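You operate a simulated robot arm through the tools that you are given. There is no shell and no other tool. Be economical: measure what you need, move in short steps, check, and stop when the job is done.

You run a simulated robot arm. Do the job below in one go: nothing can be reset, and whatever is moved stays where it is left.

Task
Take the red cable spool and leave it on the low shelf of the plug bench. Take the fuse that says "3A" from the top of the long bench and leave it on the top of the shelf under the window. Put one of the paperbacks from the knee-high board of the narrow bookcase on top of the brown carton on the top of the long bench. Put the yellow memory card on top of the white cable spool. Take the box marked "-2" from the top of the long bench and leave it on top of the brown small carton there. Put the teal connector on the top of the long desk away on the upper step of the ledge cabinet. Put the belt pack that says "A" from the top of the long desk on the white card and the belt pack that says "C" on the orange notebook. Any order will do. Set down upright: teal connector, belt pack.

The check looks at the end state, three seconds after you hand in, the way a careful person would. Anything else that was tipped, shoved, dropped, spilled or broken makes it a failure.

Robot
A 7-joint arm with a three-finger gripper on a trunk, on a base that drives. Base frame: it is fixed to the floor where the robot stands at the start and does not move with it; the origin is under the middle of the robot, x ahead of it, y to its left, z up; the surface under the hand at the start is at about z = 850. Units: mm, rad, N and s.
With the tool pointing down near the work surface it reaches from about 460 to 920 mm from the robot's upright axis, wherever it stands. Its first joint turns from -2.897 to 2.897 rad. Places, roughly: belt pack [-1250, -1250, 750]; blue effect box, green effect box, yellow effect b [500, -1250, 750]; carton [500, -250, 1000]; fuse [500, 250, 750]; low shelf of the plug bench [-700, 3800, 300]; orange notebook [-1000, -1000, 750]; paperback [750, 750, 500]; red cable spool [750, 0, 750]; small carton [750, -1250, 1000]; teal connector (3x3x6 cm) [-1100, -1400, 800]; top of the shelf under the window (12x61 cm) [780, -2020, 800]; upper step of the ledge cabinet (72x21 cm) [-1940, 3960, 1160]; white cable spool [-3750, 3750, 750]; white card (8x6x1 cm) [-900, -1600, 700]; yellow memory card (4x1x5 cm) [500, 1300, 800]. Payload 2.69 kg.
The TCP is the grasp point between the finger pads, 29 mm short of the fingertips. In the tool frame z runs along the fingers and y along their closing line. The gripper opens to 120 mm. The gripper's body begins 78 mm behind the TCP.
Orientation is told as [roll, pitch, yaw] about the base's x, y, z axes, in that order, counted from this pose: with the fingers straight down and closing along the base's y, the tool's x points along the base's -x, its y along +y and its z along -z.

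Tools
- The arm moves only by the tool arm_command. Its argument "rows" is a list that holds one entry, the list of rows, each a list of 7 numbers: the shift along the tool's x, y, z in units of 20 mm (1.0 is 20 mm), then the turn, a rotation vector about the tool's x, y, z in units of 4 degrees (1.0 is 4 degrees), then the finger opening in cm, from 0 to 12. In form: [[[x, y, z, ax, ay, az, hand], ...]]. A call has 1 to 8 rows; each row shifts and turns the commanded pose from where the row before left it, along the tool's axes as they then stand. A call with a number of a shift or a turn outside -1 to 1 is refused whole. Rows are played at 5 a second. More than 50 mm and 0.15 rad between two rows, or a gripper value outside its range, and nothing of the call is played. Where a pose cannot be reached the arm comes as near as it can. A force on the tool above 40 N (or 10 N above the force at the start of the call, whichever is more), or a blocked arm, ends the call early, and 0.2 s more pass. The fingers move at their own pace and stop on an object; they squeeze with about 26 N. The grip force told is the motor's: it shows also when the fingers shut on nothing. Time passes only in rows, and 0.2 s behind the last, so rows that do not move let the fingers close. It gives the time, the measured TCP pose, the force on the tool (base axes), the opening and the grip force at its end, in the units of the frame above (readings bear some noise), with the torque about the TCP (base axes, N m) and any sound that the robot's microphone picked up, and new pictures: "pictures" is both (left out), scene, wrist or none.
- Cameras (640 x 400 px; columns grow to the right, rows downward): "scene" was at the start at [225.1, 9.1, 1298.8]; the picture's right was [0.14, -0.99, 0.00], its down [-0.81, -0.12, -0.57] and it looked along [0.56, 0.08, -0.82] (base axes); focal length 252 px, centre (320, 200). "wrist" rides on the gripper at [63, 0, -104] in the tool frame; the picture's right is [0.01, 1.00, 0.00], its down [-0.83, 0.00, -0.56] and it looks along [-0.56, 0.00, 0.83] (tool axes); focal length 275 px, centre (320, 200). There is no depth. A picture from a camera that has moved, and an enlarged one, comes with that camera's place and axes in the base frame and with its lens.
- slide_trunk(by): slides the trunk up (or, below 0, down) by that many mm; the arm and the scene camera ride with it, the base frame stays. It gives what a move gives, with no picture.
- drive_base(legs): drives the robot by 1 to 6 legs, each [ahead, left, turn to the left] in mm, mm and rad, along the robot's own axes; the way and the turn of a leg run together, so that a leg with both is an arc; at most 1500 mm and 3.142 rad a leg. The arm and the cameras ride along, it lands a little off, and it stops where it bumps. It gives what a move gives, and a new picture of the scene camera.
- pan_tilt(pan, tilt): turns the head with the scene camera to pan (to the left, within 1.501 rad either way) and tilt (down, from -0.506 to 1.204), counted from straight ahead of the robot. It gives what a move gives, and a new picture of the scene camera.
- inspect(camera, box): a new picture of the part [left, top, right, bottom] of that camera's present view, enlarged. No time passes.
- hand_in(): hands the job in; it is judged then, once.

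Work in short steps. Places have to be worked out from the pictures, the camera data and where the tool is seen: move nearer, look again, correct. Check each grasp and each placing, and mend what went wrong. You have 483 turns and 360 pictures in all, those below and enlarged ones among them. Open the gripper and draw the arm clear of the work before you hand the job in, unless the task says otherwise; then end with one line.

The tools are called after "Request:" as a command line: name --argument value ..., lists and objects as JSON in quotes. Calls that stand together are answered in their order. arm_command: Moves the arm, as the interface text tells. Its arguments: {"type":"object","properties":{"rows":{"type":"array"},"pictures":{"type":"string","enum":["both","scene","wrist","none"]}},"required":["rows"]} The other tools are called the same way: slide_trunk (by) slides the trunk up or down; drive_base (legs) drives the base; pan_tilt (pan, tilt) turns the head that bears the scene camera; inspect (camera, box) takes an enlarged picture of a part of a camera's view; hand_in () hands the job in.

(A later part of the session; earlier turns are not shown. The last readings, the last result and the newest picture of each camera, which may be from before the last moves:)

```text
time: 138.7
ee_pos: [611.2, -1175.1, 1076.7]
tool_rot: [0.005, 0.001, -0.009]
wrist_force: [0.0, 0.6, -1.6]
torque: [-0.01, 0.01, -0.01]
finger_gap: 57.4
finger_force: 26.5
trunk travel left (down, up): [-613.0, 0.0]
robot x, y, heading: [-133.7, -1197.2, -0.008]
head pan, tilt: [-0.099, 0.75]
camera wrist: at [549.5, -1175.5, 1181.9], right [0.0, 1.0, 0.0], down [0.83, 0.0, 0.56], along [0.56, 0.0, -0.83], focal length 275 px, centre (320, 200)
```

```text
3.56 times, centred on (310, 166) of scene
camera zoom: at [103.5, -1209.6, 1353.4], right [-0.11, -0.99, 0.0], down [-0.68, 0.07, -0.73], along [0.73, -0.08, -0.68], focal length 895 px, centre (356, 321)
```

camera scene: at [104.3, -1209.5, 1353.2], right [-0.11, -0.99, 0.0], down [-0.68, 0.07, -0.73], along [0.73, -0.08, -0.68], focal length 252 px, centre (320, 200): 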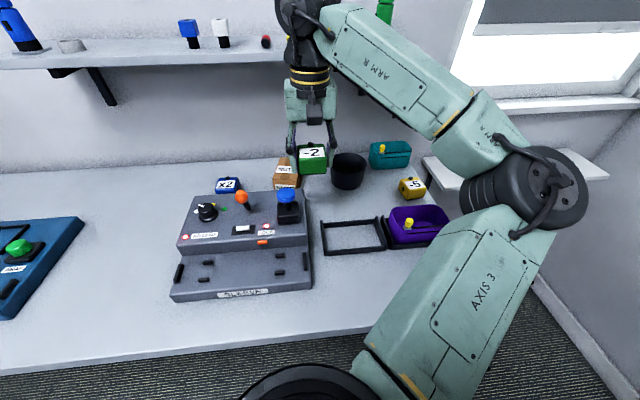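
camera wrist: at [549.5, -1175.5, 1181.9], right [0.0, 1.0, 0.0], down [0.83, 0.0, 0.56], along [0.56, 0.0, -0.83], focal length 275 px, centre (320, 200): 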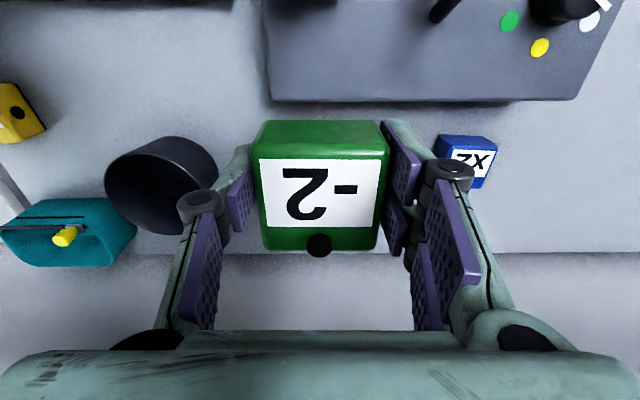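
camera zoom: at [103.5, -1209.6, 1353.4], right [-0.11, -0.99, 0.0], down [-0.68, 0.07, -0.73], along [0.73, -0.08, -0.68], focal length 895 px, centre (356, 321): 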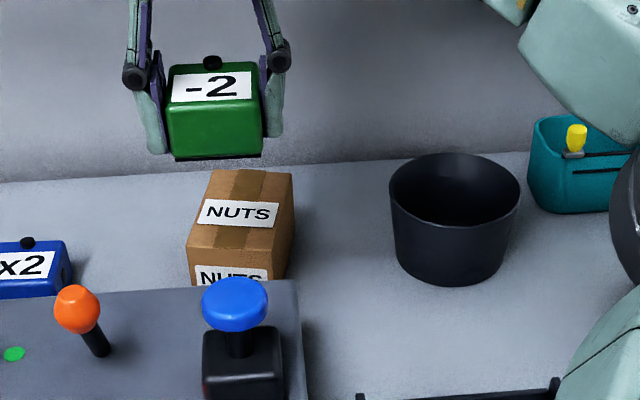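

Triangulated carton top: centre ≈(718,-1180), z≈912, yaw ≈-0.17. Move over it with matching yaw.

Request:
arm_command --rows '[[[-1, 0, 0, 0, 0, 0, 3], [-1, 0, 0, 0, 0, 0, 3], [-1, 0, 0, 0, 0, 0, 3], [-1, -0.2, 0.5, 0, 0, 0, 3], [-1, 0, 1, 0, 0, 0, 3], [-0.2, 0, 1, 0, 0, 0.8, 3], [0, 0, 1, 0, 0, 0.8, 3], [0, 0, 0.7, 0, 0, 0.8, 3]]]'

Request:
inspect --camera "scene" --box '[220, 110, 400, 222]'

```text
time: 139.5
ee_pos: [661.9, -1175.5, 1078.3]
tool_rot: [-0.002, 0.014, -0.001]
wrist_force: [-13.3, -1.4, -1.8]
torque: [0.14, -1.57, 0.1]
finger_gap: 57.6
finger_force: 26.0
trunk travel left (down, up): [-613.0, 0.0]
robot x, y, heading: [-132.4, -1196.3, -0.01]
head pan, tilt: [-0.099, 0.75]
stopped in row 3: the force on the tool passed its limit at 80 N (the readings are from after the stop); the commanded pose is now the measured one
camera scene: at [103.2, -1209.7, 1353.4], right [-0.11, -0.99, 0.0], down [-0.68, 0.07, -0.73], along [0.73, -0.08, -0.68], focal length 252 px, centre (320, 200)
camera wrist: at [600.6, -1176.4, 1182.4], right [0.0, 1.0, 0.0], down [0.84, 0.0, 0.54], along [0.54, 0.0, -0.84], focal length 275 px, centre (320, 200)
```

scene: 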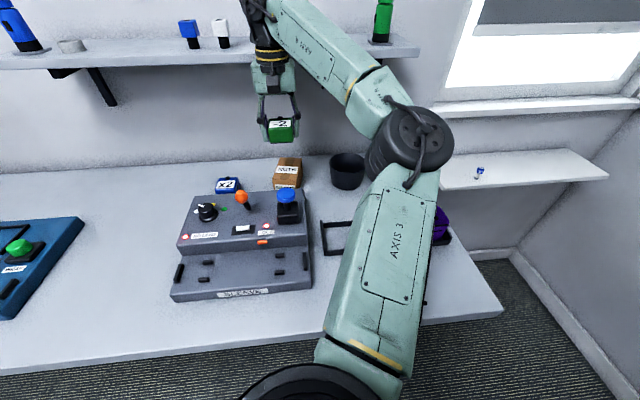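
wrist: 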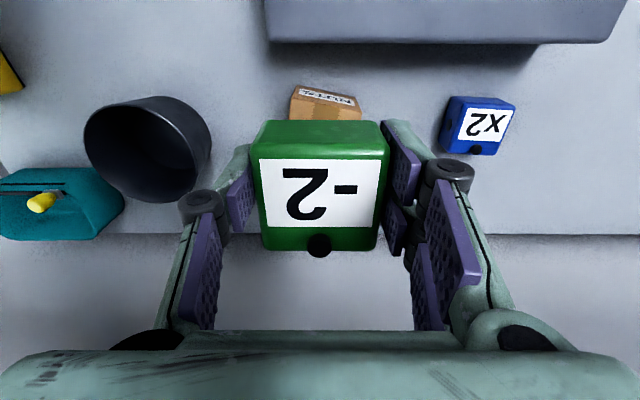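

```text
3.56 times, centred on (310, 166) of scene
camera zoom: at [103.2, -1209.7, 1353.4], right [-0.11, -0.99, 0.0], down [-0.68, 0.07, -0.73], along [0.73, -0.08, -0.68], focal length 895 px, centre (356, 321)
```

zoom: 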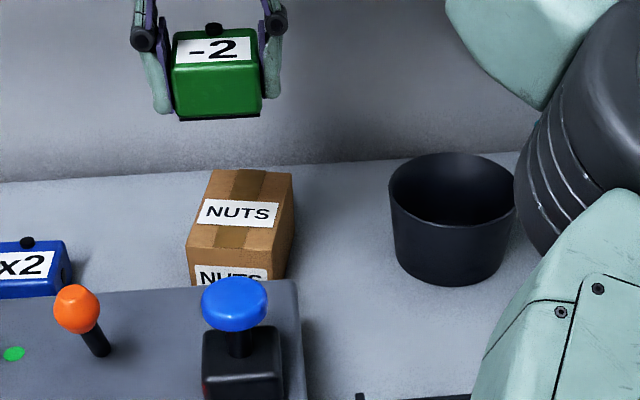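

The wrist bumped the wall shelf above (z≈1200, front x≈715); nothing fell. Under that shelf I must work with the hand tilted forward (~30°), so I'll set the box on free bench space, regrasp tilted, and come back. First back the hand off.

Request:
arm_command --rows '[[[1, 0, 0, 0, 0, 0, 3], [1, 0, 0, 0, 0, 0, 3], [1, 0, 0, 0, 0, 0, 3], [1, 0, 0, 0, 0, 0, 3]]]' --pictures "none"

Request:
drive_base --legs '[[-140, 0, 0], [0, 395, 0]]'

Request:
arm_command --rows '[[[0, 0, 1, 0, 0, 0, 3], [0, 0, 1, 0, 0, 0, 3], [0, 0, 1, 0, 0, 0, 3]]]' --pictures "wrist"

```text
time: 140.5
ee_pos: [582.5, -1175.2, 1076.8]
tool_rot: [-0.001, 0.012, -0.003]
wrist_force: [0.2, -0.1, -1.0]
torque: [-0.01, 0.01, -0.02]
finger_gap: 57.5
finger_force: 26.1
trunk travel left (down, up): [-613.0, 0.0]
robot x, y, heading: [-137.3, -1198.2, -0.011]
head pan, tilt: [-0.099, 0.75]
```

```text
time: 145.0
ee_pos: [446.7, -775.5, 1076.3]
tool_rot: [-0.001, 0.014, -0.006]
wrist_force: [-0.5, 0.4, -2.5]
torque: [0.02, 0.03, -0.01]
finger_gap: 57.5
finger_force: 25.8
trunk travel left (down, up): [-613.0, 0.0]
robot x, y, heading: [-270.4, -794.0, -0.013]
head pan, tilt: [-0.099, 0.75]
camera scene: at [-32.2, -808.8, 1353.4], right [-0.11, -0.99, 0.0], down [-0.68, 0.08, -0.73], along [0.73, -0.08, -0.68], focal length 252 px, centre (320, 200)
```

scene: 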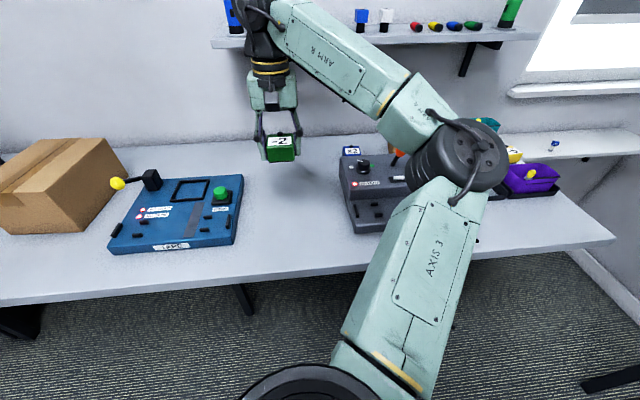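

```text
time: 145.8
ee_pos: [447.0, -775.2, 1016.7]
tool_rot: [0.0, 0.012, -0.006]
wrist_force: [-0.2, 0.4, -1.5]
torque: [0.01, -0.02, 0.01]
finger_gap: 57.7
finger_force: 26.2
trunk travel left (down, up): [-613.0, 0.0]
robot x, y, heading: [-267.4, -792.6, -0.012]
head pan, tilt: [-0.099, 0.75]
camera wrist: at [385.5, -775.7, 1121.9], right [0.0, 1.0, 0.0], down [0.84, 0.0, 0.55], along [0.55, 0.0, -0.84], focal length 275 px, centre (320, 200)
```

wrist: 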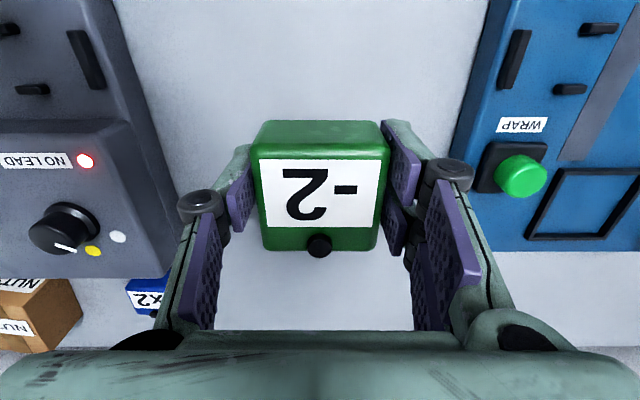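

Plenty of free bench here. Lower the box to the bench and release.

Request:
arm_command --rows '[[[0, 0, 1, 0, -0.17, 0, 3], [0, 0, 1, 0, 0, 0, 3], [0, 0, 1, 0, 0, 0, 3], [0, 0, 1, 0, 0, 0, 3], [0, 0, 1, 0, 0, 0, 3], [0, 0, 1, 0, 0, 0, 3], [0, 0, 0.3, 0, 0, 0, 3], [0, 0, 0.15, 0, 0, 0, 3]]]' --pictures "none"

```text
time: 147.6
ee_pos: [446.7, -777.2, 889.2]
tool_rot: [0.0, -0.001, -0.006]
wrist_force: [0.8, 0.6, -1.0]
torque: [-0.01, 0.03, 0.0]
finger_gap: 57.5
finger_force: 25.8
trunk travel left (down, up): [-613.0, 0.0]
robot x, y, heading: [-270.2, -797.2, -0.016]
head pan, tilt: [-0.099, 0.75]
```

Request:
arm_command --rows '[[[0, 0, 0.1, 0, 0, 0, 3], [0, 0, 0.1, 0, 0, 0, 3], [0, 0, 0, 0, 0, 0, 3]]]' --pictures "none"

```text
time: 148.4
ee_pos: [447.6, -776.6, 885.3]
tool_rot: [0.001, -0.003, -0.005]
wrist_force: [1.6, -0.1, 2.3]
torque: [0.17, 0.0, -0.04]
finger_gap: 57.6
finger_force: 26.3
trunk travel left (down, up): [-613.0, 0.0]
robot x, y, heading: [-265.9, -794.9, -0.012]
head pan, tilt: [-0.099, 0.75]
```

Touching. Open, rise, and tilt the hand 30° forward.

Request:
arm_command --rows '[[[0, 0, 0, 0, 0, 0, 9], [0, 0, 0, 0, 0, 0, 10], [0, 0, -1, 0, 0, 0, 10], [0, 0, -1, 0, 0, 0, 10], [0, 0, -1, 0, 0, 0, 10], [0, 0, 0, 0, -1, 0, 10], [0, 0, 0, 0, -1, 0, 10], [0, 0, 0, 0, -1, 0, 10]]]' --pictures "none"

Request:
arm_command --rows '[[[0, 0, 0, 0, -1, 0, 10], [0, 0, 0, 0, -1, 0, 10], [0, 0, 0, 0, -1, 0, 10], [0, 0, 0, 0, -1, 0, 10], [0, 0, 0, 0, -0.5, 0, 10], [0, 0, 0, 0, 0, 0, 10]]]'

```text
time: 150.2
ee_pos: [445.5, -776.4, 944.7]
tool_rot: [0.0, -0.21, -0.006]
wrist_force: [-0.4, 0.5, 0.2]
torque: [-0.02, 0.01, 0.0]
finger_gap: 100.0
finger_force: 0.1
trunk travel left (down, up): [-613.0, 0.0]
robot x, y, heading: [-266.8, -800.4, -0.016]
head pan, tilt: [-0.099, 0.75]
```

```text
time: 151.6
ee_pos: [446.0, -775.6, 943.8]
tool_rot: [0.0, -0.526, -0.005]
wrist_force: [0.3, 0.1, 0.0]
torque: [-0.04, 0.02, 0.0]
finger_gap: 100.0
finger_force: 0.0
trunk travel left (down, up): [-613.0, 0.0]
robot x, y, heading: [-268.0, -797.7, -0.011]
head pan, tilt: [-0.099, 0.75]
camera scene: at [-32.3, -809.0, 1353.4], right [-0.11, -0.99, 0.0], down [-0.68, 0.08, -0.73], along [0.73, -0.08, -0.68], focal length 252 px, centre (320, 200)
camera wrist: at [340.1, -775.9, 1003.3], right [0.0, 1.0, 0.0], down [0.44, 0.0, 0.9], along [0.9, 0.0, -0.44], focal length 275 px, centre (320, 200)
```

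scene: 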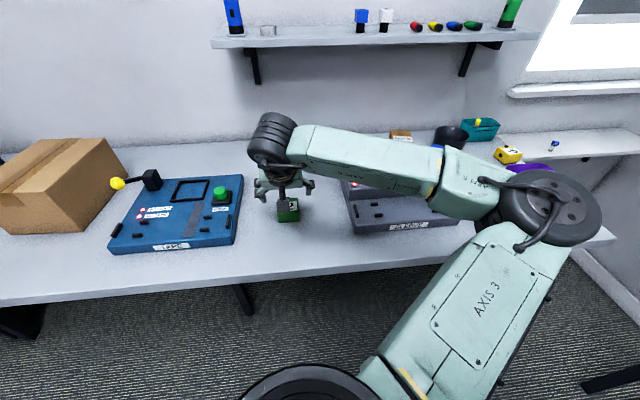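
wrist: 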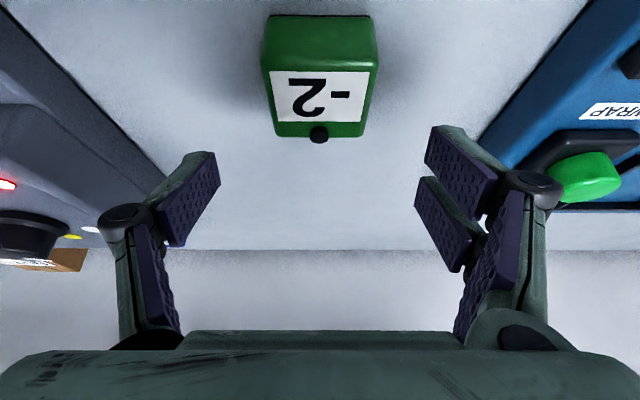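

Request:
arm_command --rows '[[[0.48, 0, 0.84, 0, 0, 0, 10], [0.48, 0, 0.84, 0, 0, 0, 10], [0.48, 0, 0.84, 0, 0, 0, 10], [0, 0, 0, 0, 0, 0, 6], [0, 0, 0, 0, 0, 0, 3], [0, 0, 0, 0, 0, 0, 3], [0, 0, 0, 0, 0, 0, 3]]]' --pictures "wrist"

```text
time: 153.2
ee_pos: [445.8, -776.5, 885.9]
tool_rot: [-0.001, -0.523, -0.006]
wrist_force: [-0.4, -0.7, 0.2]
torque: [0.0, -0.02, -0.01]
finger_gap: 57.7
finger_force: 24.9
trunk travel left (down, up): [-613.0, 0.0]
robot x, y, heading: [-271.0, -799.7, -0.009]
head pan, tilt: [-0.099, 0.75]
camera wrist: at [339.4, -776.3, 945.5], right [0.0, 1.0, 0.0], down [0.44, 0.0, 0.9], along [0.9, 0.0, -0.44], focal length 275 px, centre (320, 200)
```

wrist: 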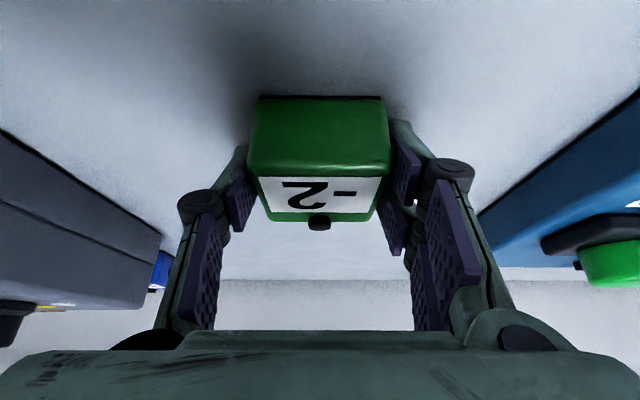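

Regrasped tilted. Lift to z≈1030 and drive back to face the NUTS carton.

Request:
arm_command --rows '[[[-0.5, 0, -0.86, 0, 0, 0, 3], [-0.5, 0, -0.86, 0, 0, 0, 3], [-0.5, 0, -0.86, 0, 0, 0, 3], [-0.5, 0, -0.86, 0, 0, 0, 3], [-0.5, 0, -0.86, 0, 0, 0, 3], [-0.5, 0, -0.86, 0, 0, 0, 3], [-0.5, 0, -0.86, 0, 0, 0, 3]]]' --pictures "none"

Request:
drive_base --legs '[[0, -400, 0.01], [130, 0, 0]]'

Request:
inspect --camera "scene" --box '[200, 110, 400, 235]'

```text
time: 154.8
ee_pos: [447.3, -777.3, 1026.0]
tool_rot: [0.0, -0.523, -0.004]
wrist_force: [0.0, 0.1, -1.6]
torque: [-0.01, -0.03, 0.03]
finger_gap: 57.7
finger_force: 26.2
trunk travel left (down, up): [-613.0, 0.0]
robot x, y, heading: [-263.3, -799.5, -0.012]
head pan, tilt: [-0.099, 0.75]
```

```text
time: 159.3
ee_pos: [573.0, -1165.3, 1024.7]
tool_rot: [0.003, -0.527, 0.001]
wrist_force: [26.2, 3.9, 0.2]
torque: [0.06, -0.72, 0.2]
finger_gap: 57.7
finger_force: 25.4
trunk travel left (down, up): [-613.0, 0.0]
robot x, y, heading: [-143.9, -1192.2, -0.002]
head pan, tilt: [-0.099, 0.75]
camera scene: at [94.2, -1201.3, 1352.9], right [-0.1, -0.99, 0.0], down [-0.68, 0.07, -0.73], along [0.73, -0.08, -0.68], focal length 252 px, centre (320, 200)
```

scene: 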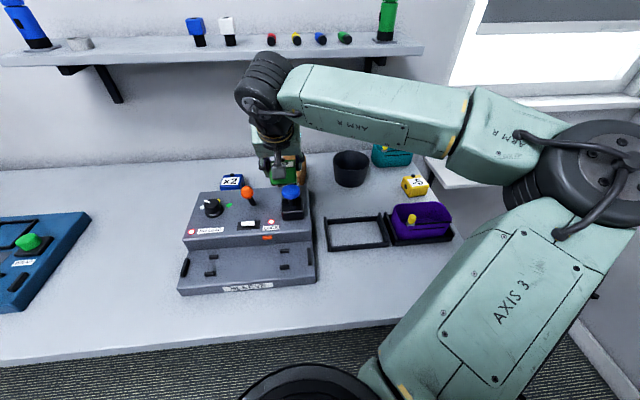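

```text
3.20 times, centred on (300, 172) of scene
camera zoom: at [94.2, -1201.3, 1352.9], right [-0.1, -0.99, 0.0], down [-0.68, 0.07, -0.73], along [0.73, -0.08, -0.68], focal length 805 px, centre (384, 288)
```

zoom: 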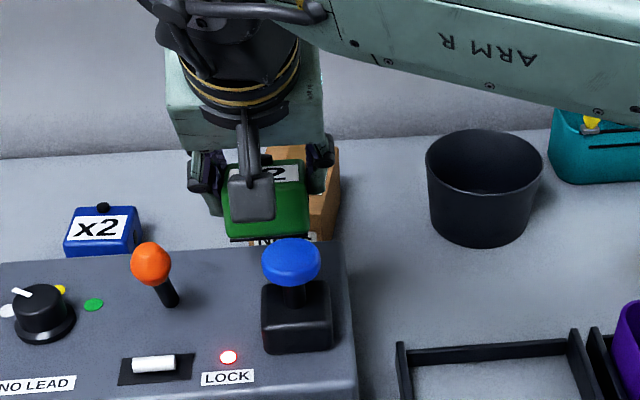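

There's an unexpected 26 N on the tool — probably touching the tall blue knob of the console. I raise the hand straight up at once and look.

Request:
arm_command --rows '[[[-0.25, 0, -0.43, 0, 0, 0, 3], [-0.5, 0, -0.86, 0, 0, 0, 3], [-0.5, 0, -0.86, 0, 0, 0, 3]]]'

Request:
inspect --camera "scene" --box '[160, 110, 360, 310]'

```text
time: 160.1
ee_pos: [572.1, -1165.9, 1075.2]
tool_rot: [-0.001, -0.528, 0.003]
wrist_force: [0.2, 0.5, -1.7]
torque: [-0.05, -0.02, 0.0]
finger_gap: 57.6
finger_force: 26.4
trunk travel left (down, up): [-613.0, 0.0]
robot x, y, heading: [-144.6, -1190.1, -0.007]
head pan, tilt: [-0.099, 0.75]
camera scene: at [91.9, -1201.5, 1353.3], right [-0.1, -0.99, 0.0], down [-0.68, 0.07, -0.73], along [0.73, -0.08, -0.68], focal length 252 px, centre (320, 200)
camera wrist: at [465.0, -1166.8, 1133.8], right [-0.01, 1.0, 0.0], down [0.44, 0.0, 0.9], along [0.9, 0.0, -0.44], focal length 275 px, centre (320, 200)
```

scene: 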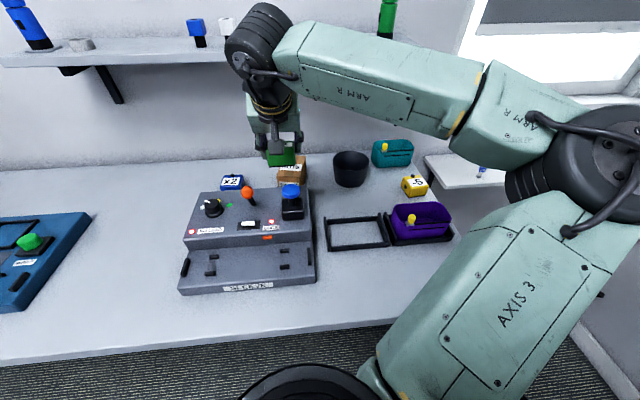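
wrist: 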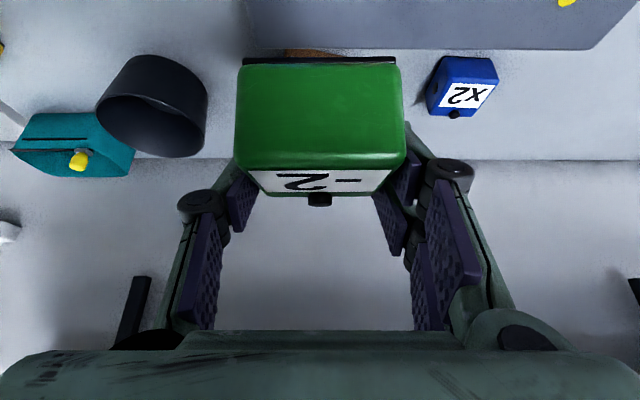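

```text
2.00 times, centred on (260, 210) of scene
camera zoom: at [91.9, -1201.5, 1353.3], right [-0.1, -0.99, 0.0], down [-0.68, 0.07, -0.73], along [0.73, -0.08, -0.68], focal length 503 px, centre (440, 180)
```

zoom: 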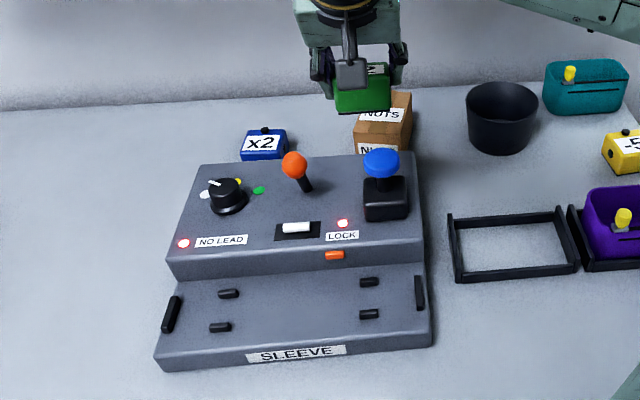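

The box got rotated in the grip by the tall knob (console itself looks unchanged). I return to the free spot on the left, reseat the box on the bench, and will approach the carton from the left behind the console instead.

Request:
drive_base --legs '[[-120, 0, 0], [0, 400, 0]]'

Request:
arm_command --rows '[[[0.5, 0, 0.86, 0, 0, 0, 3], [0.5, 0, 0.86, 0, 0, 0, 3], [0.5, 0, 0.86, 0, 0, 0, 3], [0.5, 0, 0.86, 0, 0, 0, 3], [0.5, 0, 0.86, 0, 0, 0, 3], [0.5, 0, 0.86, 0, 0, 0, 3], [0.5, 0, 0.86, 0, 0, 0, 3], [0, 0, 0, 0, 0, 0, 3]]]'

Request:
inspect --camera "scene" --box '[200, 130, 360, 230]'

```text
time: 164.7
ee_pos: [454.1, -760.0, 1075.5]
tool_rot: [0.001, -0.527, 0.001]
wrist_force: [-0.4, 0.8, -2.0]
torque: [0.0, 0.01, 0.0]
finger_gap: 57.5
finger_force: 25.8
trunk travel left (down, up): [-613.0, 0.0]
robot x, y, heading: [-262.8, -786.0, -0.008]
head pan, tilt: [-0.099, 0.75]
camera scene: at [-26.0, -795.1, 1353.4], right [-0.1, -0.99, 0.0], down [-0.68, 0.07, -0.73], along [0.73, -0.08, -0.68], focal length 252 px, centre (320, 200)
```

scene: 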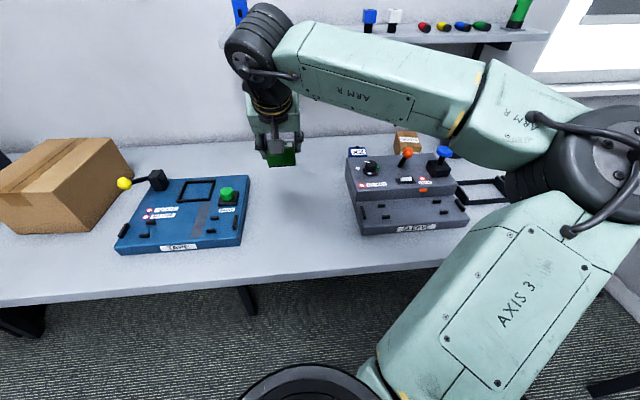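

```text
time: 166.5
ee_pos: [454.4, -758.2, 936.3]
tool_rot: [0.002, -0.529, 0.003]
wrist_force: [-0.3, 0.3, -1.3]
torque: [0.01, -0.02, 0.02]
finger_gap: 57.9
finger_force: 25.9
trunk travel left (down, up): [-613.0, 0.0]
robot x, y, heading: [-262.4, -790.3, -0.006]
head pan, tilt: [-0.099, 0.75]
camera scene: at [-26.1, -795.3, 1353.4], right [-0.1, -0.99, 0.0], down [-0.68, 0.07, -0.73], along [0.73, -0.08, -0.68], focal length 252 px, centre (320, 200)
camera wrist: at [348.1, -760.1, 994.7], right [-0.01, 1.0, 0.0], down [0.44, 0.0, 0.9], along [0.9, 0.0, -0.44], focal length 275 px, centre (320, 200)
```

scene: 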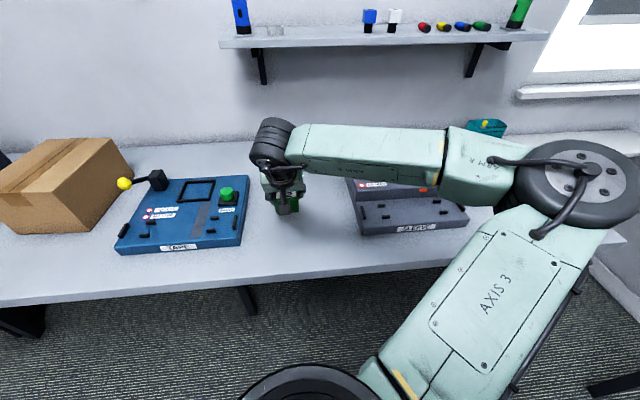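
wrist: 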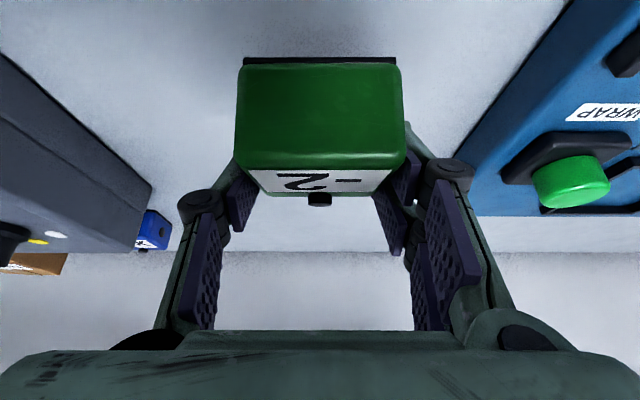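

```text
4.00 times, centred on (280, 180) of scene
camera zoom: at [-26.1, -795.3, 1353.4], right [-0.1, -0.99, 0.0], down [-0.68, 0.07, -0.73], along [0.73, -0.08, -0.68], focal length 1006 px, centre (480, 280)
```

zoom: 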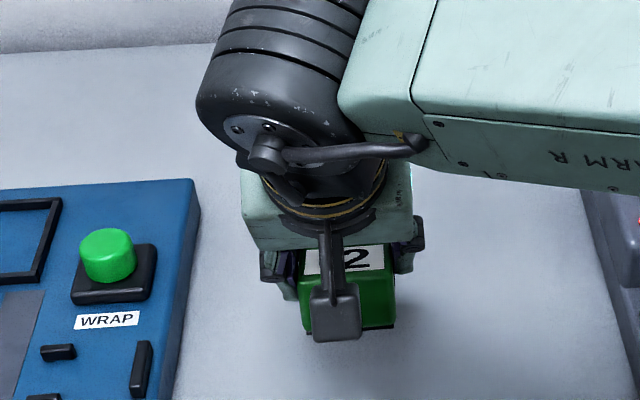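

Box leans ~15° forward in the grip. Lower to the bench so its back edge touches, then release to let it settle flat.

Request:
arm_command --rows '[[[0.5, 0, 0.86, 0, 0, 0, 3], [0.5, 0, 0.86, 0, 0, 0, 3], [0.15, 0, 0.26, 0, 0, 0, 3], [0.05, 0, 0.09, 0, 0, 0, 3], [0.05, 0, 0.09, 0, 0, 0, 3], [0.05, 0, 0.09, 0, 0, 0, 3]]]' --pictures "wrist"

```text
time: 167.9
ee_pos: [453.7, -760.2, 885.8]
tool_rot: [-0.001, -0.532, 0.002]
wrist_force: [0.6, 0.0, 21.1]
torque: [-0.01, -0.36, 0.0]
finger_gap: 57.8
finger_force: 25.9
trunk travel left (down, up): [-613.0, 0.0]
robot x, y, heading: [-263.5, -784.2, -0.003]
head pan, tilt: [-0.099, 0.75]
camera wrist: at [346.7, -760.6, 943.9], right [-0.01, 1.0, 0.0], down [0.43, 0.0, 0.9], along [0.9, 0.01, -0.43], focal length 275 px, centre (320, 200)
```

wrist: 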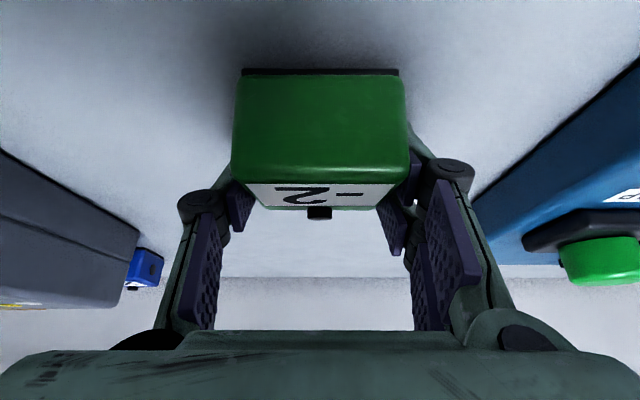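

Request:
arm_command --rows '[[[0, 0, 0, 0, 0, 0, 7], [0, 0, 0, 0, 0, 0, 10], [0, 0, 0, 0, 0, 0, 10], [0, 0, 0, 0, 0, 0, 10]]]' --pictures "wrist"

```text
time: 168.9
ee_pos: [454.0, -760.4, 885.5]
tool_rot: [0.002, -0.528, 0.002]
wrist_force: [0.5, -0.3, 0.8]
torque: [-0.02, 0.01, -0.02]
finger_gap: 99.8
finger_force: 0.1
trunk travel left (down, up): [-613.0, 0.0]
robot x, y, heading: [-266.8, -782.7, -0.005]
head pan, tilt: [-0.099, 0.75]
camera wrist: at [347.5, -760.8, 942.4], right [-0.01, 1.0, 0.0], down [0.44, 0.0, 0.9], along [0.9, 0.0, -0.44], focal length 275 px, centre (320, 200)
```

wrist: 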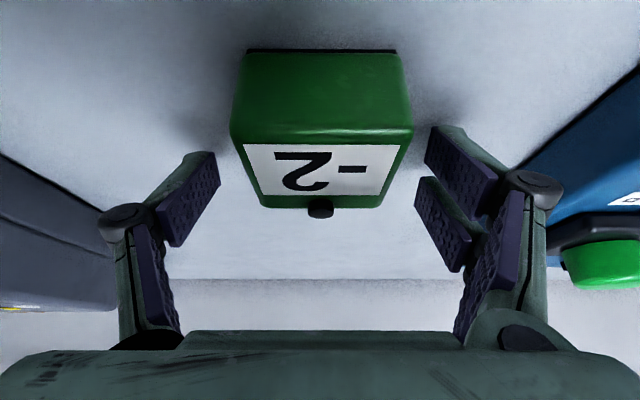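

Settled flat. Shift back 9 mm to centre on the box and grip.

Request:
arm_command --rows '[[[0.39, 0, -0.22, 0, 0, 0, 10], [0, 0, 0, 0, 0, 0, 6], [0, 0, 0, 0, 0, 0, 3], [0, 0, 0, 0, 0, 0, 3], [0, 0, 0, 0, 0, 0, 3], [0, 0, 0, 0, 0, 0, 3], [-0.5, 0, -0.86, 0, 0, 0, 3], [-0.5, 0, -0.86, 0, 0, 0, 3]]]' --pictures "wrist"

```text
time: 170.7
ee_pos: [445.7, -760.3, 925.3]
tool_rot: [0.002, -0.528, -0.001]
wrist_force: [0.4, 0.0, -1.2]
torque: [0.02, -0.02, 0.01]
finger_gap: 57.6
finger_force: 25.7
trunk travel left (down, up): [-613.0, 0.0]
robot x, y, heading: [-256.9, -784.4, -0.006]
head pan, tilt: [-0.099, 0.75]
camera wrist: at [339.3, -760.6, 982.8], right [-0.01, 1.0, 0.0], down [0.44, 0.0, 0.9], along [0.9, 0.0, -0.44], focal length 275 px, centre (320, 200)
```

wrist: 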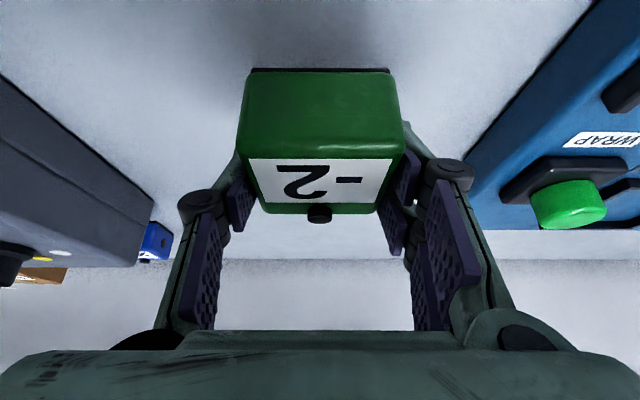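

Good. Raise to z≈990, drive forward, then extend under the wall shelf at y≈-760.

Request:
arm_command --rows '[[[-0.5, 0, -0.86, 0, 0, 0, 3], [-0.5, 0, -0.86, 0, 0, 0, 3], [-0.5, 0, -0.86, 0, 0, 0, 3], [-0.15, 0, -0.26, 0, 0, 0, 3]]]' --pictures "none"

Request:
drive_base --legs '[[130, 0, 0.005]]'

Request:
arm_command --rows '[[[-0.86, 0, 0.5, 0, 0, 0, 3], [-0.86, 0, 0.5, 0, 0, 0, 3], [-0.86, 0, 0.5, 0, 0, 0, 3], [-0.86, 0, 0.5, 0, 0, 0, 3], [-0.86, 0, 0.5, 0, 0, 0, 3], [-0.86, 0, 0.5, 0, 0, 0, 3]]]'

```text
time: 171.7
ee_pos: [445.9, -761.1, 989.8]
tool_rot: [0.002, -0.528, 0.001]
wrist_force: [0.0, -0.9, -1.7]
torque: [-0.01, -0.02, -0.02]
finger_gap: 57.7
finger_force: 26.5
trunk travel left (down, up): [-613.0, 0.0]
robot x, y, heading: [-262.1, -783.7, -0.005]
head pan, tilt: [-0.099, 0.75]
```

```text
time: 172.9
ee_pos: [576.9, -756.7, 988.9]
tool_rot: [0.002, -0.529, 0.009]
wrist_force: [0.3, -0.3, -1.5]
torque: [0.03, -0.02, 0.0]
finger_gap: 57.9
finger_force: 25.9
trunk travel left (down, up): [-613.0, 0.0]
robot x, y, heading: [-129.4, -783.1, -0.002]
head pan, tilt: [-0.099, 0.75]
camera scene: at [106.2, -793.8, 1353.1], right [-0.1, -1.0, 0.0], down [-0.68, 0.07, -0.73], along [0.73, -0.07, -0.68], focal length 252 px, centre (320, 200)
```

scene: 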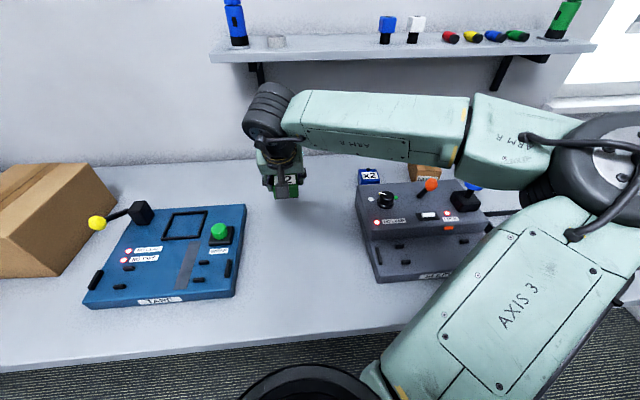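

```text
time: 174.3
ee_pos: [697.3, -755.9, 989.1]
tool_rot: [0.001, -0.53, 0.009]
wrist_force: [-0.5, -0.2, -2.2]
torque: [0.03, 0.01, -0.01]
finger_gap: 57.6
finger_force: 26.5
trunk travel left (down, up): [-613.0, 0.0]
robot x, y, heading: [-129.5, -787.5, 0.006]
head pan, tilt: [-0.099, 0.75]
camera scene: at [105.6, -793.7, 1353.3], right [-0.1, -1.0, 0.0], down [-0.68, 0.07, -0.73], along [0.73, -0.07, -0.68], focal length 252 px, centre (320, 200)
camera wrist: at [590.4, -756.8, 1047.9], right [-0.01, 1.0, 0.0], down [0.44, 0.01, 0.9], along [0.9, 0.01, -0.44], focal length 275 px, centre (320, 200)
```

scene: 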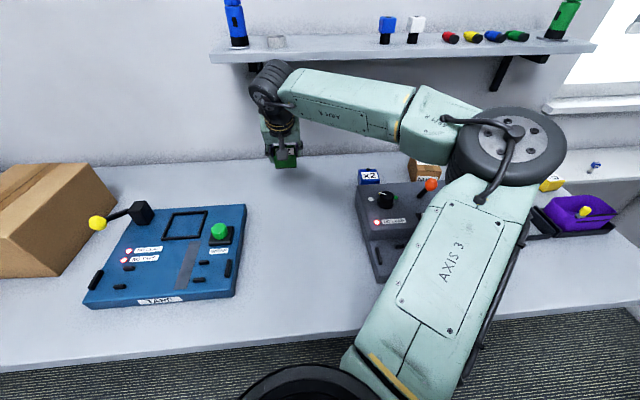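
wrist: 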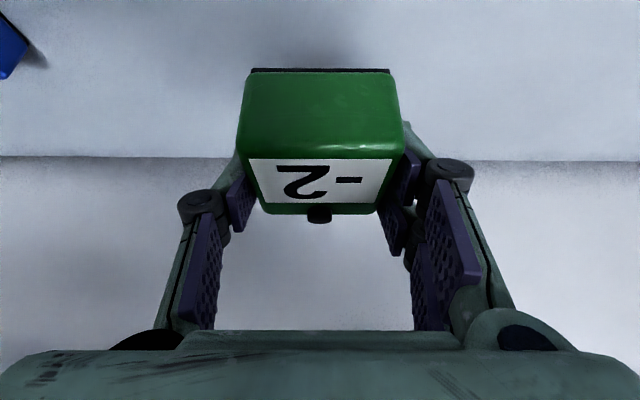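

Now strafe right 410 mm with the box behind the console, then check alignment.

Request:
drive_base --legs '[[0, -410, -0.01]]'

Request:
inspect --camera "scene" --box '[200, 110, 400, 235]'

Request:
arm_command --rows '[[[0, 0, 0, 0, 0, 0, 3]]]' --pictures "wrist"

```text
time: 178.1
ee_pos: [696.2, -1168.7, 988.2]
tool_rot: [0.002, -0.53, 0.004]
wrist_force: [-0.1, 0.2, -1.5]
torque: [0.03, -0.02, 0.03]
finger_gap: 57.5
finger_force: 25.9
trunk travel left (down, up): [-613.0, 0.0]
robot x, y, heading: [-132.3, -1190.6, -0.003]
head pan, tilt: [-0.099, 0.75]
camera scene: at [105.3, -1203.6, 1353.4], right [-0.1, -0.99, 0.0], down [-0.68, 0.07, -0.73], along [0.73, -0.07, -0.68], focal length 252 px, centre (320, 200)
```

scene: 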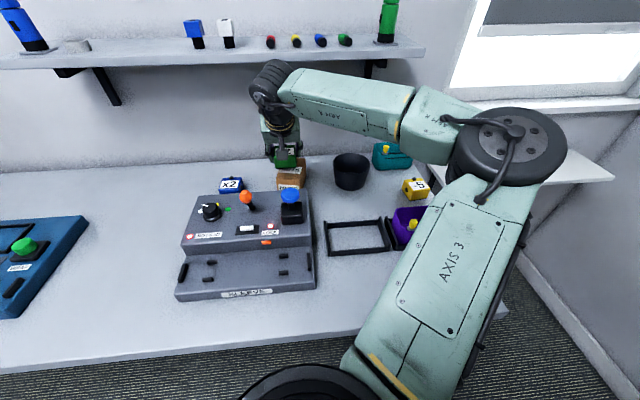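

```text
3.20 times, centred on (300, 172) of scene
camera zoom: at [105.3, -1203.6, 1353.4], right [-0.1, -0.99, 0.0], down [-0.68, 0.07, -0.73], along [0.73, -0.07, -0.68], focal length 805 px, centre (384, 288)
```

zoom: 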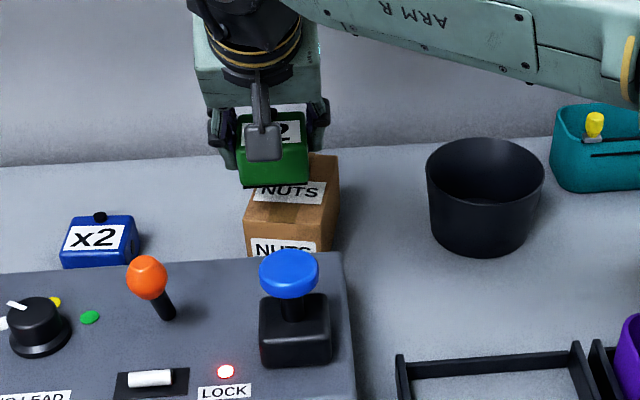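

```text
time: 178.5
ee_pos: [697.4, -1169.2, 989.9]
tool_rot: [0.002, -0.529, 0.004]
wrist_force: [-0.1, 0.6, -2.0]
torque: [-0.01, -0.01, 0.02]
finger_gap: 57.4
finger_force: 26.0
trunk travel left (down, up): [-613.0, 0.0]
robot x, y, heading: [-131.9, -1188.7, -0.008]
head pan, tilt: [-0.099, 0.75]
camera wrist: at [590.1, -1169.0, 1048.1], right [-0.01, 1.0, 0.0], down [0.44, 0.0, 0.9], along [0.9, 0.01, -0.44], focal length 275 px, centre (320, 200)
```

wrist: 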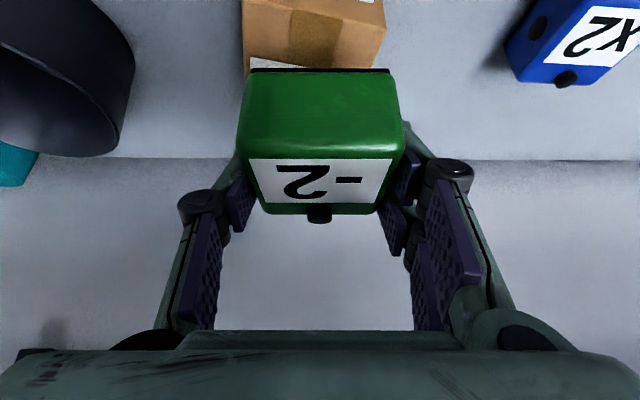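

Wrist view confirms the carton top: centre ≈(723,-1180), z≈912, yaw≈-0.17. Move over the centre, match yaw, then descend.

Request:
arm_command --rows '[[[-0.9, -0.55, 0.52, 0, 0, 0, 3], [0, 0, 0, 0.41, 0, 0.7, 3], [0, 0, 0, 0.41, 0, 0.7, 3], [0, 0, 0, 0.41, 0, 0.7, 3], [0.4, 0, 0.69, 0, 0, 0, 3], [0.3, 0, 0.52, 0, 0, 0, 3]]]' --pictures "wrist"

Request:
inspect --camera "scene" --box '[220, 110, 400, 222]'

```text
time: 179.9
ee_pos: [719.9, -1180.4, 963.5]
tool_rot: [0.001, -0.529, -0.168]
wrist_force: [0.0, 0.8, -2.6]
torque: [-0.02, -0.01, 0.01]
finger_gap: 57.6
finger_force: 25.7
trunk travel left (down, up): [-613.0, 0.0]
robot x, y, heading: [-130.2, -1193.1, -0.005]
head pan, tilt: [-0.099, 0.75]
camera wrist: at [613.1, -1162.6, 1020.6], right [0.16, 0.99, 0.0], down [0.43, -0.07, 0.9], along [0.89, -0.15, -0.44], focal length 275 px, centre (320, 200)
```

wrist: 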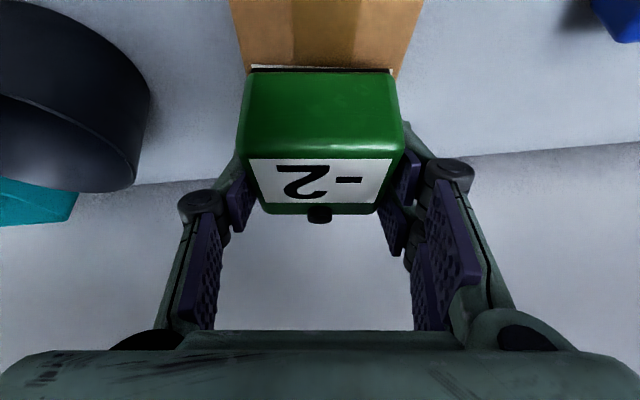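

```text
3.56 times, centred on (310, 166) of scene
camera zoom: at [105.4, -1203.5, 1353.4], right [-0.1, -0.99, 0.0], down [-0.68, 0.07, -0.73], along [0.73, -0.07, -0.68], focal length 895 px, centre (356, 321)
```

zoom: 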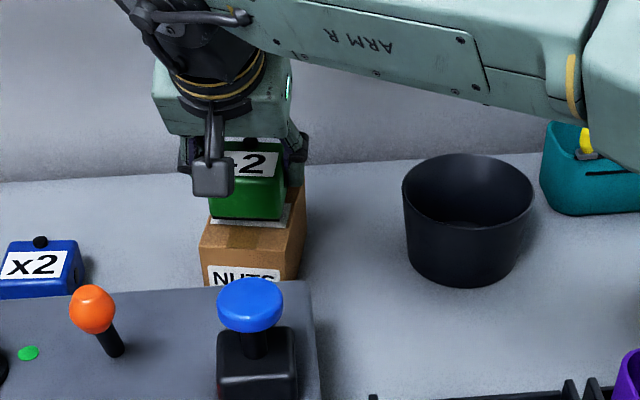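

Well aligned (carton edges symmetric about the box). Lower slowly to contact.

Request:
arm_command --rows '[[[0.2, 0, 0.35, 0, 0, 0, 3], [0.1, 0, 0.17, 0, 0, 0, 3], [0.05, 0, 0.09, 0, 0, 0, 3], [0, 0, 0, 0, 0, 0, 3]]]' --pictures "none"

```text
time: 180.9
ee_pos: [718.3, -1179.3, 949.4]
tool_rot: [0.001, -0.531, -0.167]
wrist_force: [1.4, -1.5, 3.5]
torque: [0.06, 0.06, 0.02]
finger_gap: 57.4
finger_force: 26.3
trunk travel left (down, up): [-613.0, 0.0]
robot x, y, heading: [-126.8, -1194.1, -0.0]
head pan, tilt: [-0.099, 0.75]
```

Contact. Release and withdraw along the tool axis.

Request:
arm_command --rows '[[[0, 0, 0, 0, 0, 0, 7], [0, 0, 0, 0, 0, 0, 9], [0, 0, 0, 0, 0, 0, 10], [0.3, 0, -0.8, 0, 0, 0, 10], [0.3, 0, -0.9, 0, 0, 0, 10], [0.5, 0, -0.8, 0, 0, 0, 10], [0.5, 0, -0.8, 0, 0, 0, 10]]]'

Request:
inspect --camera "scene" --box '[220, 110, 400, 222]'

```text
time: 182.5
ee_pos: [656.0, -1168.5, 989.5]
tool_rot: [0.0, -0.53, -0.166]
wrist_force: [-0.2, 0.5, 0.7]
torque: [0.01, 0.05, -0.01]
finger_gap: 100.1
finger_force: 0.2
trunk travel left (down, up): [-613.0, 0.0]
robot x, y, heading: [-130.6, -1194.4, 0.003]
head pan, tilt: [-0.099, 0.75]
camera scene: at [104.9, -1203.5, 1353.5], right [-0.1, -0.99, 0.0], down [-0.68, 0.07, -0.73], along [0.73, -0.07, -0.68], focal length 252 px, centre (320, 200)
camera wrist: at [551.3, -1151.1, 1047.3], right [0.16, 0.99, 0.0], down [0.43, -0.07, 0.9], along [0.89, -0.15, -0.44], focal length 275 px, centre (320, 200)
```

scene: 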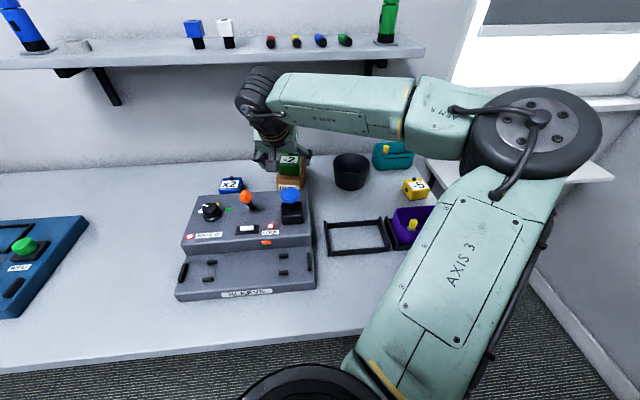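
wrist: 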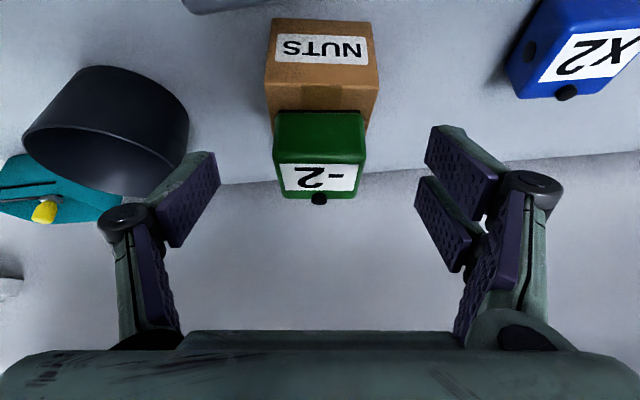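

```text
3.56 times, centred on (310, 166) of scene
camera zoom: at [104.9, -1203.5, 1353.5], right [-0.1, -0.99, 0.0], down [-0.68, 0.07, -0.73], along [0.73, -0.07, -0.68], focal length 895 px, centre (356, 321)
```

zoom: 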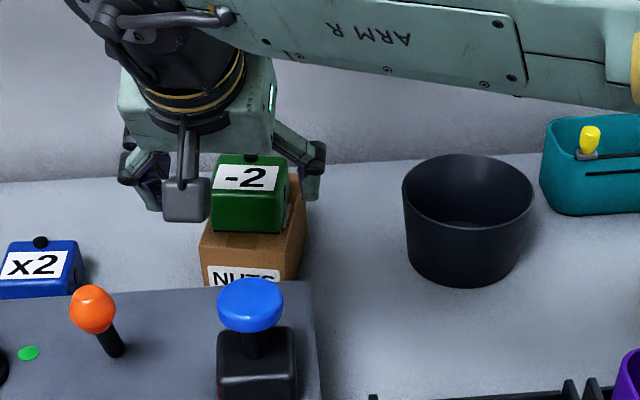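

The "-2" box sits neatly on the NUTS carton. Now raise, un-tilt the hand, close it, and drive to the big carton to undo its ~38 mm shove.

Request:
arm_command --rows '[[[0, 0, -1, 0, 0, 0, 10], [0, 0, -1, 0, 0, 0, 10], [0, 0, -1, 0, 0, 0, 10], [0, 0, -1, 0, 0, 0, 6], [0, 0, -1, 0, 0, 0, 0], [0, 0, -0.5, 0, 1, 0, 0], [0, 0, 0, 0, 1, 0, 0], [0, 0, 0, 0, 1, 0, 0]]]' --pictures "none"

Request:
arm_command --rows '[[[0, 0, 0, 0, 1, 0, 0], [0, 0, 0, 0, 1, 0, 0], [0, 0, 0, 0, 1, 0, 0], [0, 0, 0, 0, 1, 0, 0], [0, 0, 0, 0, 0.58, 0, 0], [0, 0, 0, 0, 0, -1, 0], [0, 0, 0, 0, 0, -1, 0], [0, 0, 0, 0, 0, -0.4, 0]]]' --pictures "none"

Request:
drive_base --legs '[[-50, 0, 0], [0, 900, 0]]'

```text
time: 184.3
ee_pos: [603.2, -1160.2, 1084.2]
tool_rot: [0.0, -0.319, -0.167]
wrist_force: [-0.3, 0.8, 0.9]
torque: [-0.03, -0.04, 0.01]
finger_gap: 11.5
finger_force: 1.7
trunk travel left (down, up): [-613.0, 0.0]
robot x, y, heading: [-131.8, -1194.8, -0.007]
head pan, tilt: [-0.099, 0.75]
```

```text
time: 186.1
ee_pos: [602.3, -1159.0, 1084.3]
tool_rot: [0.003, 0.001, 0.004]
wrist_force: [-0.1, 0.6, -0.8]
torque: [-0.01, -0.01, 0.01]
finger_gap: 0.0
finger_force: 25.8
trunk travel left (down, up): [-613.0, 0.0]
robot x, y, heading: [-135.4, -1195.2, -0.001]
head pan, tilt: [-0.099, 0.75]
```

```text
time: 193.9
ee_pos: [562.5, -280.4, 1082.9]
tool_rot: [-0.001, 0.0, -0.009]
wrist_force: [0.5, 0.8, 0.8]
torque: [0.01, 0.02, -0.01]
finger_gap: 0.3
finger_force: 26.4
trunk travel left (down, up): [-613.0, 0.0]
robot x, y, heading: [-171.5, -304.0, -0.015]
head pan, tilt: [-0.099, 0.75]
camera scene: at [63.7, -317.6, 1353.4], right [-0.12, -0.99, 0.0], down [-0.68, 0.08, -0.73], along [0.73, -0.09, -0.68], focal length 252 px, centre (320, 200)
```

scene: 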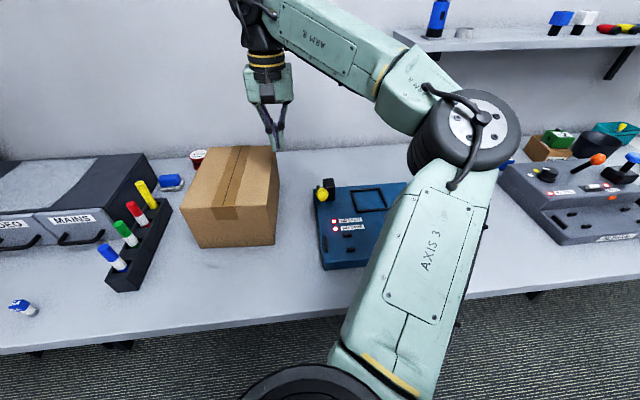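

Current carton centre ≈(587,-170), yaw ≈-0.07; originally ≈38 mm further left, yaw ≈0. I lower closed fingers beside its right face at x≈600 and push it back.

Request:
arm_command --rows '[[[-1, -0.6, 0, 0, 0, 0, 0], [-0.9, -0.6, 0, 0, 0, 0, 0], [0, 0, 1, 0, 0, 0, 0], [0, 0, 1, 0, 0, 0, 0], [0, 0, 1, 0, 0, 0, 0], [0, 0, 1, 0, 0, 0, 0]]]'

```text
time: 195.3
ee_pos: [598.8, -305.4, 1003.4]
tool_rot: [0.0, 0.0, -0.013]
wrist_force: [0.2, -0.4, 0.5]
torque: [-0.03, 0.02, 0.02]
finger_gap: 0.0
finger_force: 26.2
trunk travel left (down, up): [-613.0, 0.0]
robot x, y, heading: [-170.4, -304.2, -0.017]
head pan, tilt: [-0.099, 0.75]
camera scene: at [63.9, -317.7, 1353.4], right [-0.12, -0.99, 0.0], down [-0.68, 0.08, -0.73], along [0.73, -0.09, -0.68], focal length 252 px, centre (320, 200)
camera wrist: at [536.7, -305.0, 1108.3], right [0.01, 1.0, 0.0], down [0.83, -0.01, 0.56], along [0.56, 0.0, -0.83], focal length 275 px, centre (320, 200)
```

scene: 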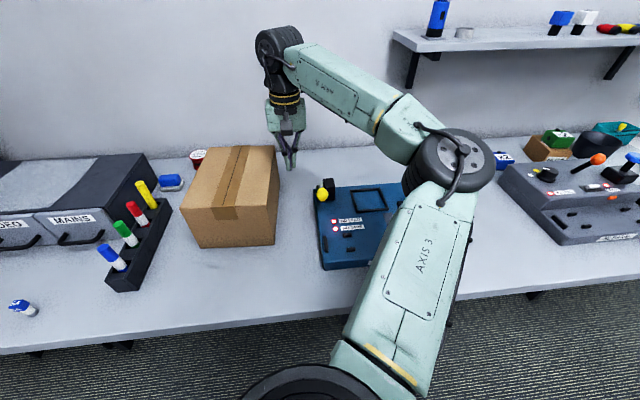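
wrist: 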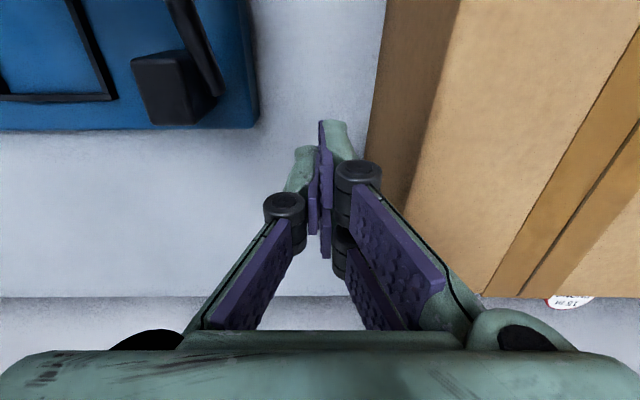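

Request:
arm_command --rows '[[[0, 0, 1, 0, 0, 0, 0], [0, 0, 1, 0, 0, 0, 0], [0, 0, 1, 0, 0, 0, 0], [0, 0, 0.8, 0, 0, 0, 0], [0, 1, 0, 0, 0, 0, 0], [0, 0.5, 0, 0, 0, 0, 0], [0, 0.4, 0, 0, 0, 0, 0]]]' --pictures "wrist"

```text
time: 196.9
ee_pos: [600.0, -269.2, 928.1]
tool_rot: [0.0, 0.0, -0.014]
wrist_force: [1.1, -2.2, 0.1]
torque: [0.08, 0.05, -0.04]
finger_gap: 0.1
finger_force: 26.6
trunk travel left (down, up): [-613.0, 0.0]
robot x, y, heading: [-173.6, -307.6, -0.018]
head pan, tilt: [-0.099, 0.75]
camera wrist: at [537.1, -267.6, 1032.8], right [0.01, 1.0, 0.0], down [0.83, -0.01, 0.56], along [0.56, 0.0, -0.83], focal length 275 px, centre (320, 200)
```

wrist: 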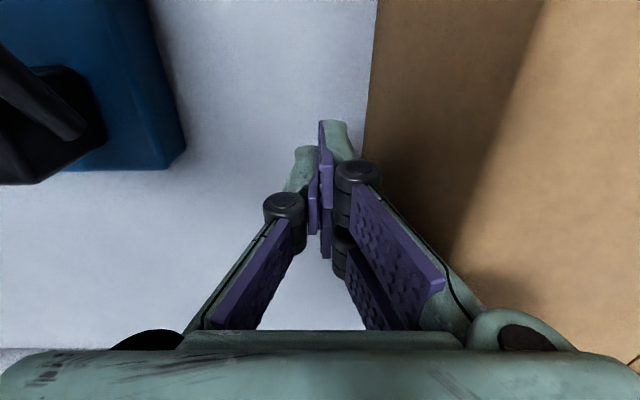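

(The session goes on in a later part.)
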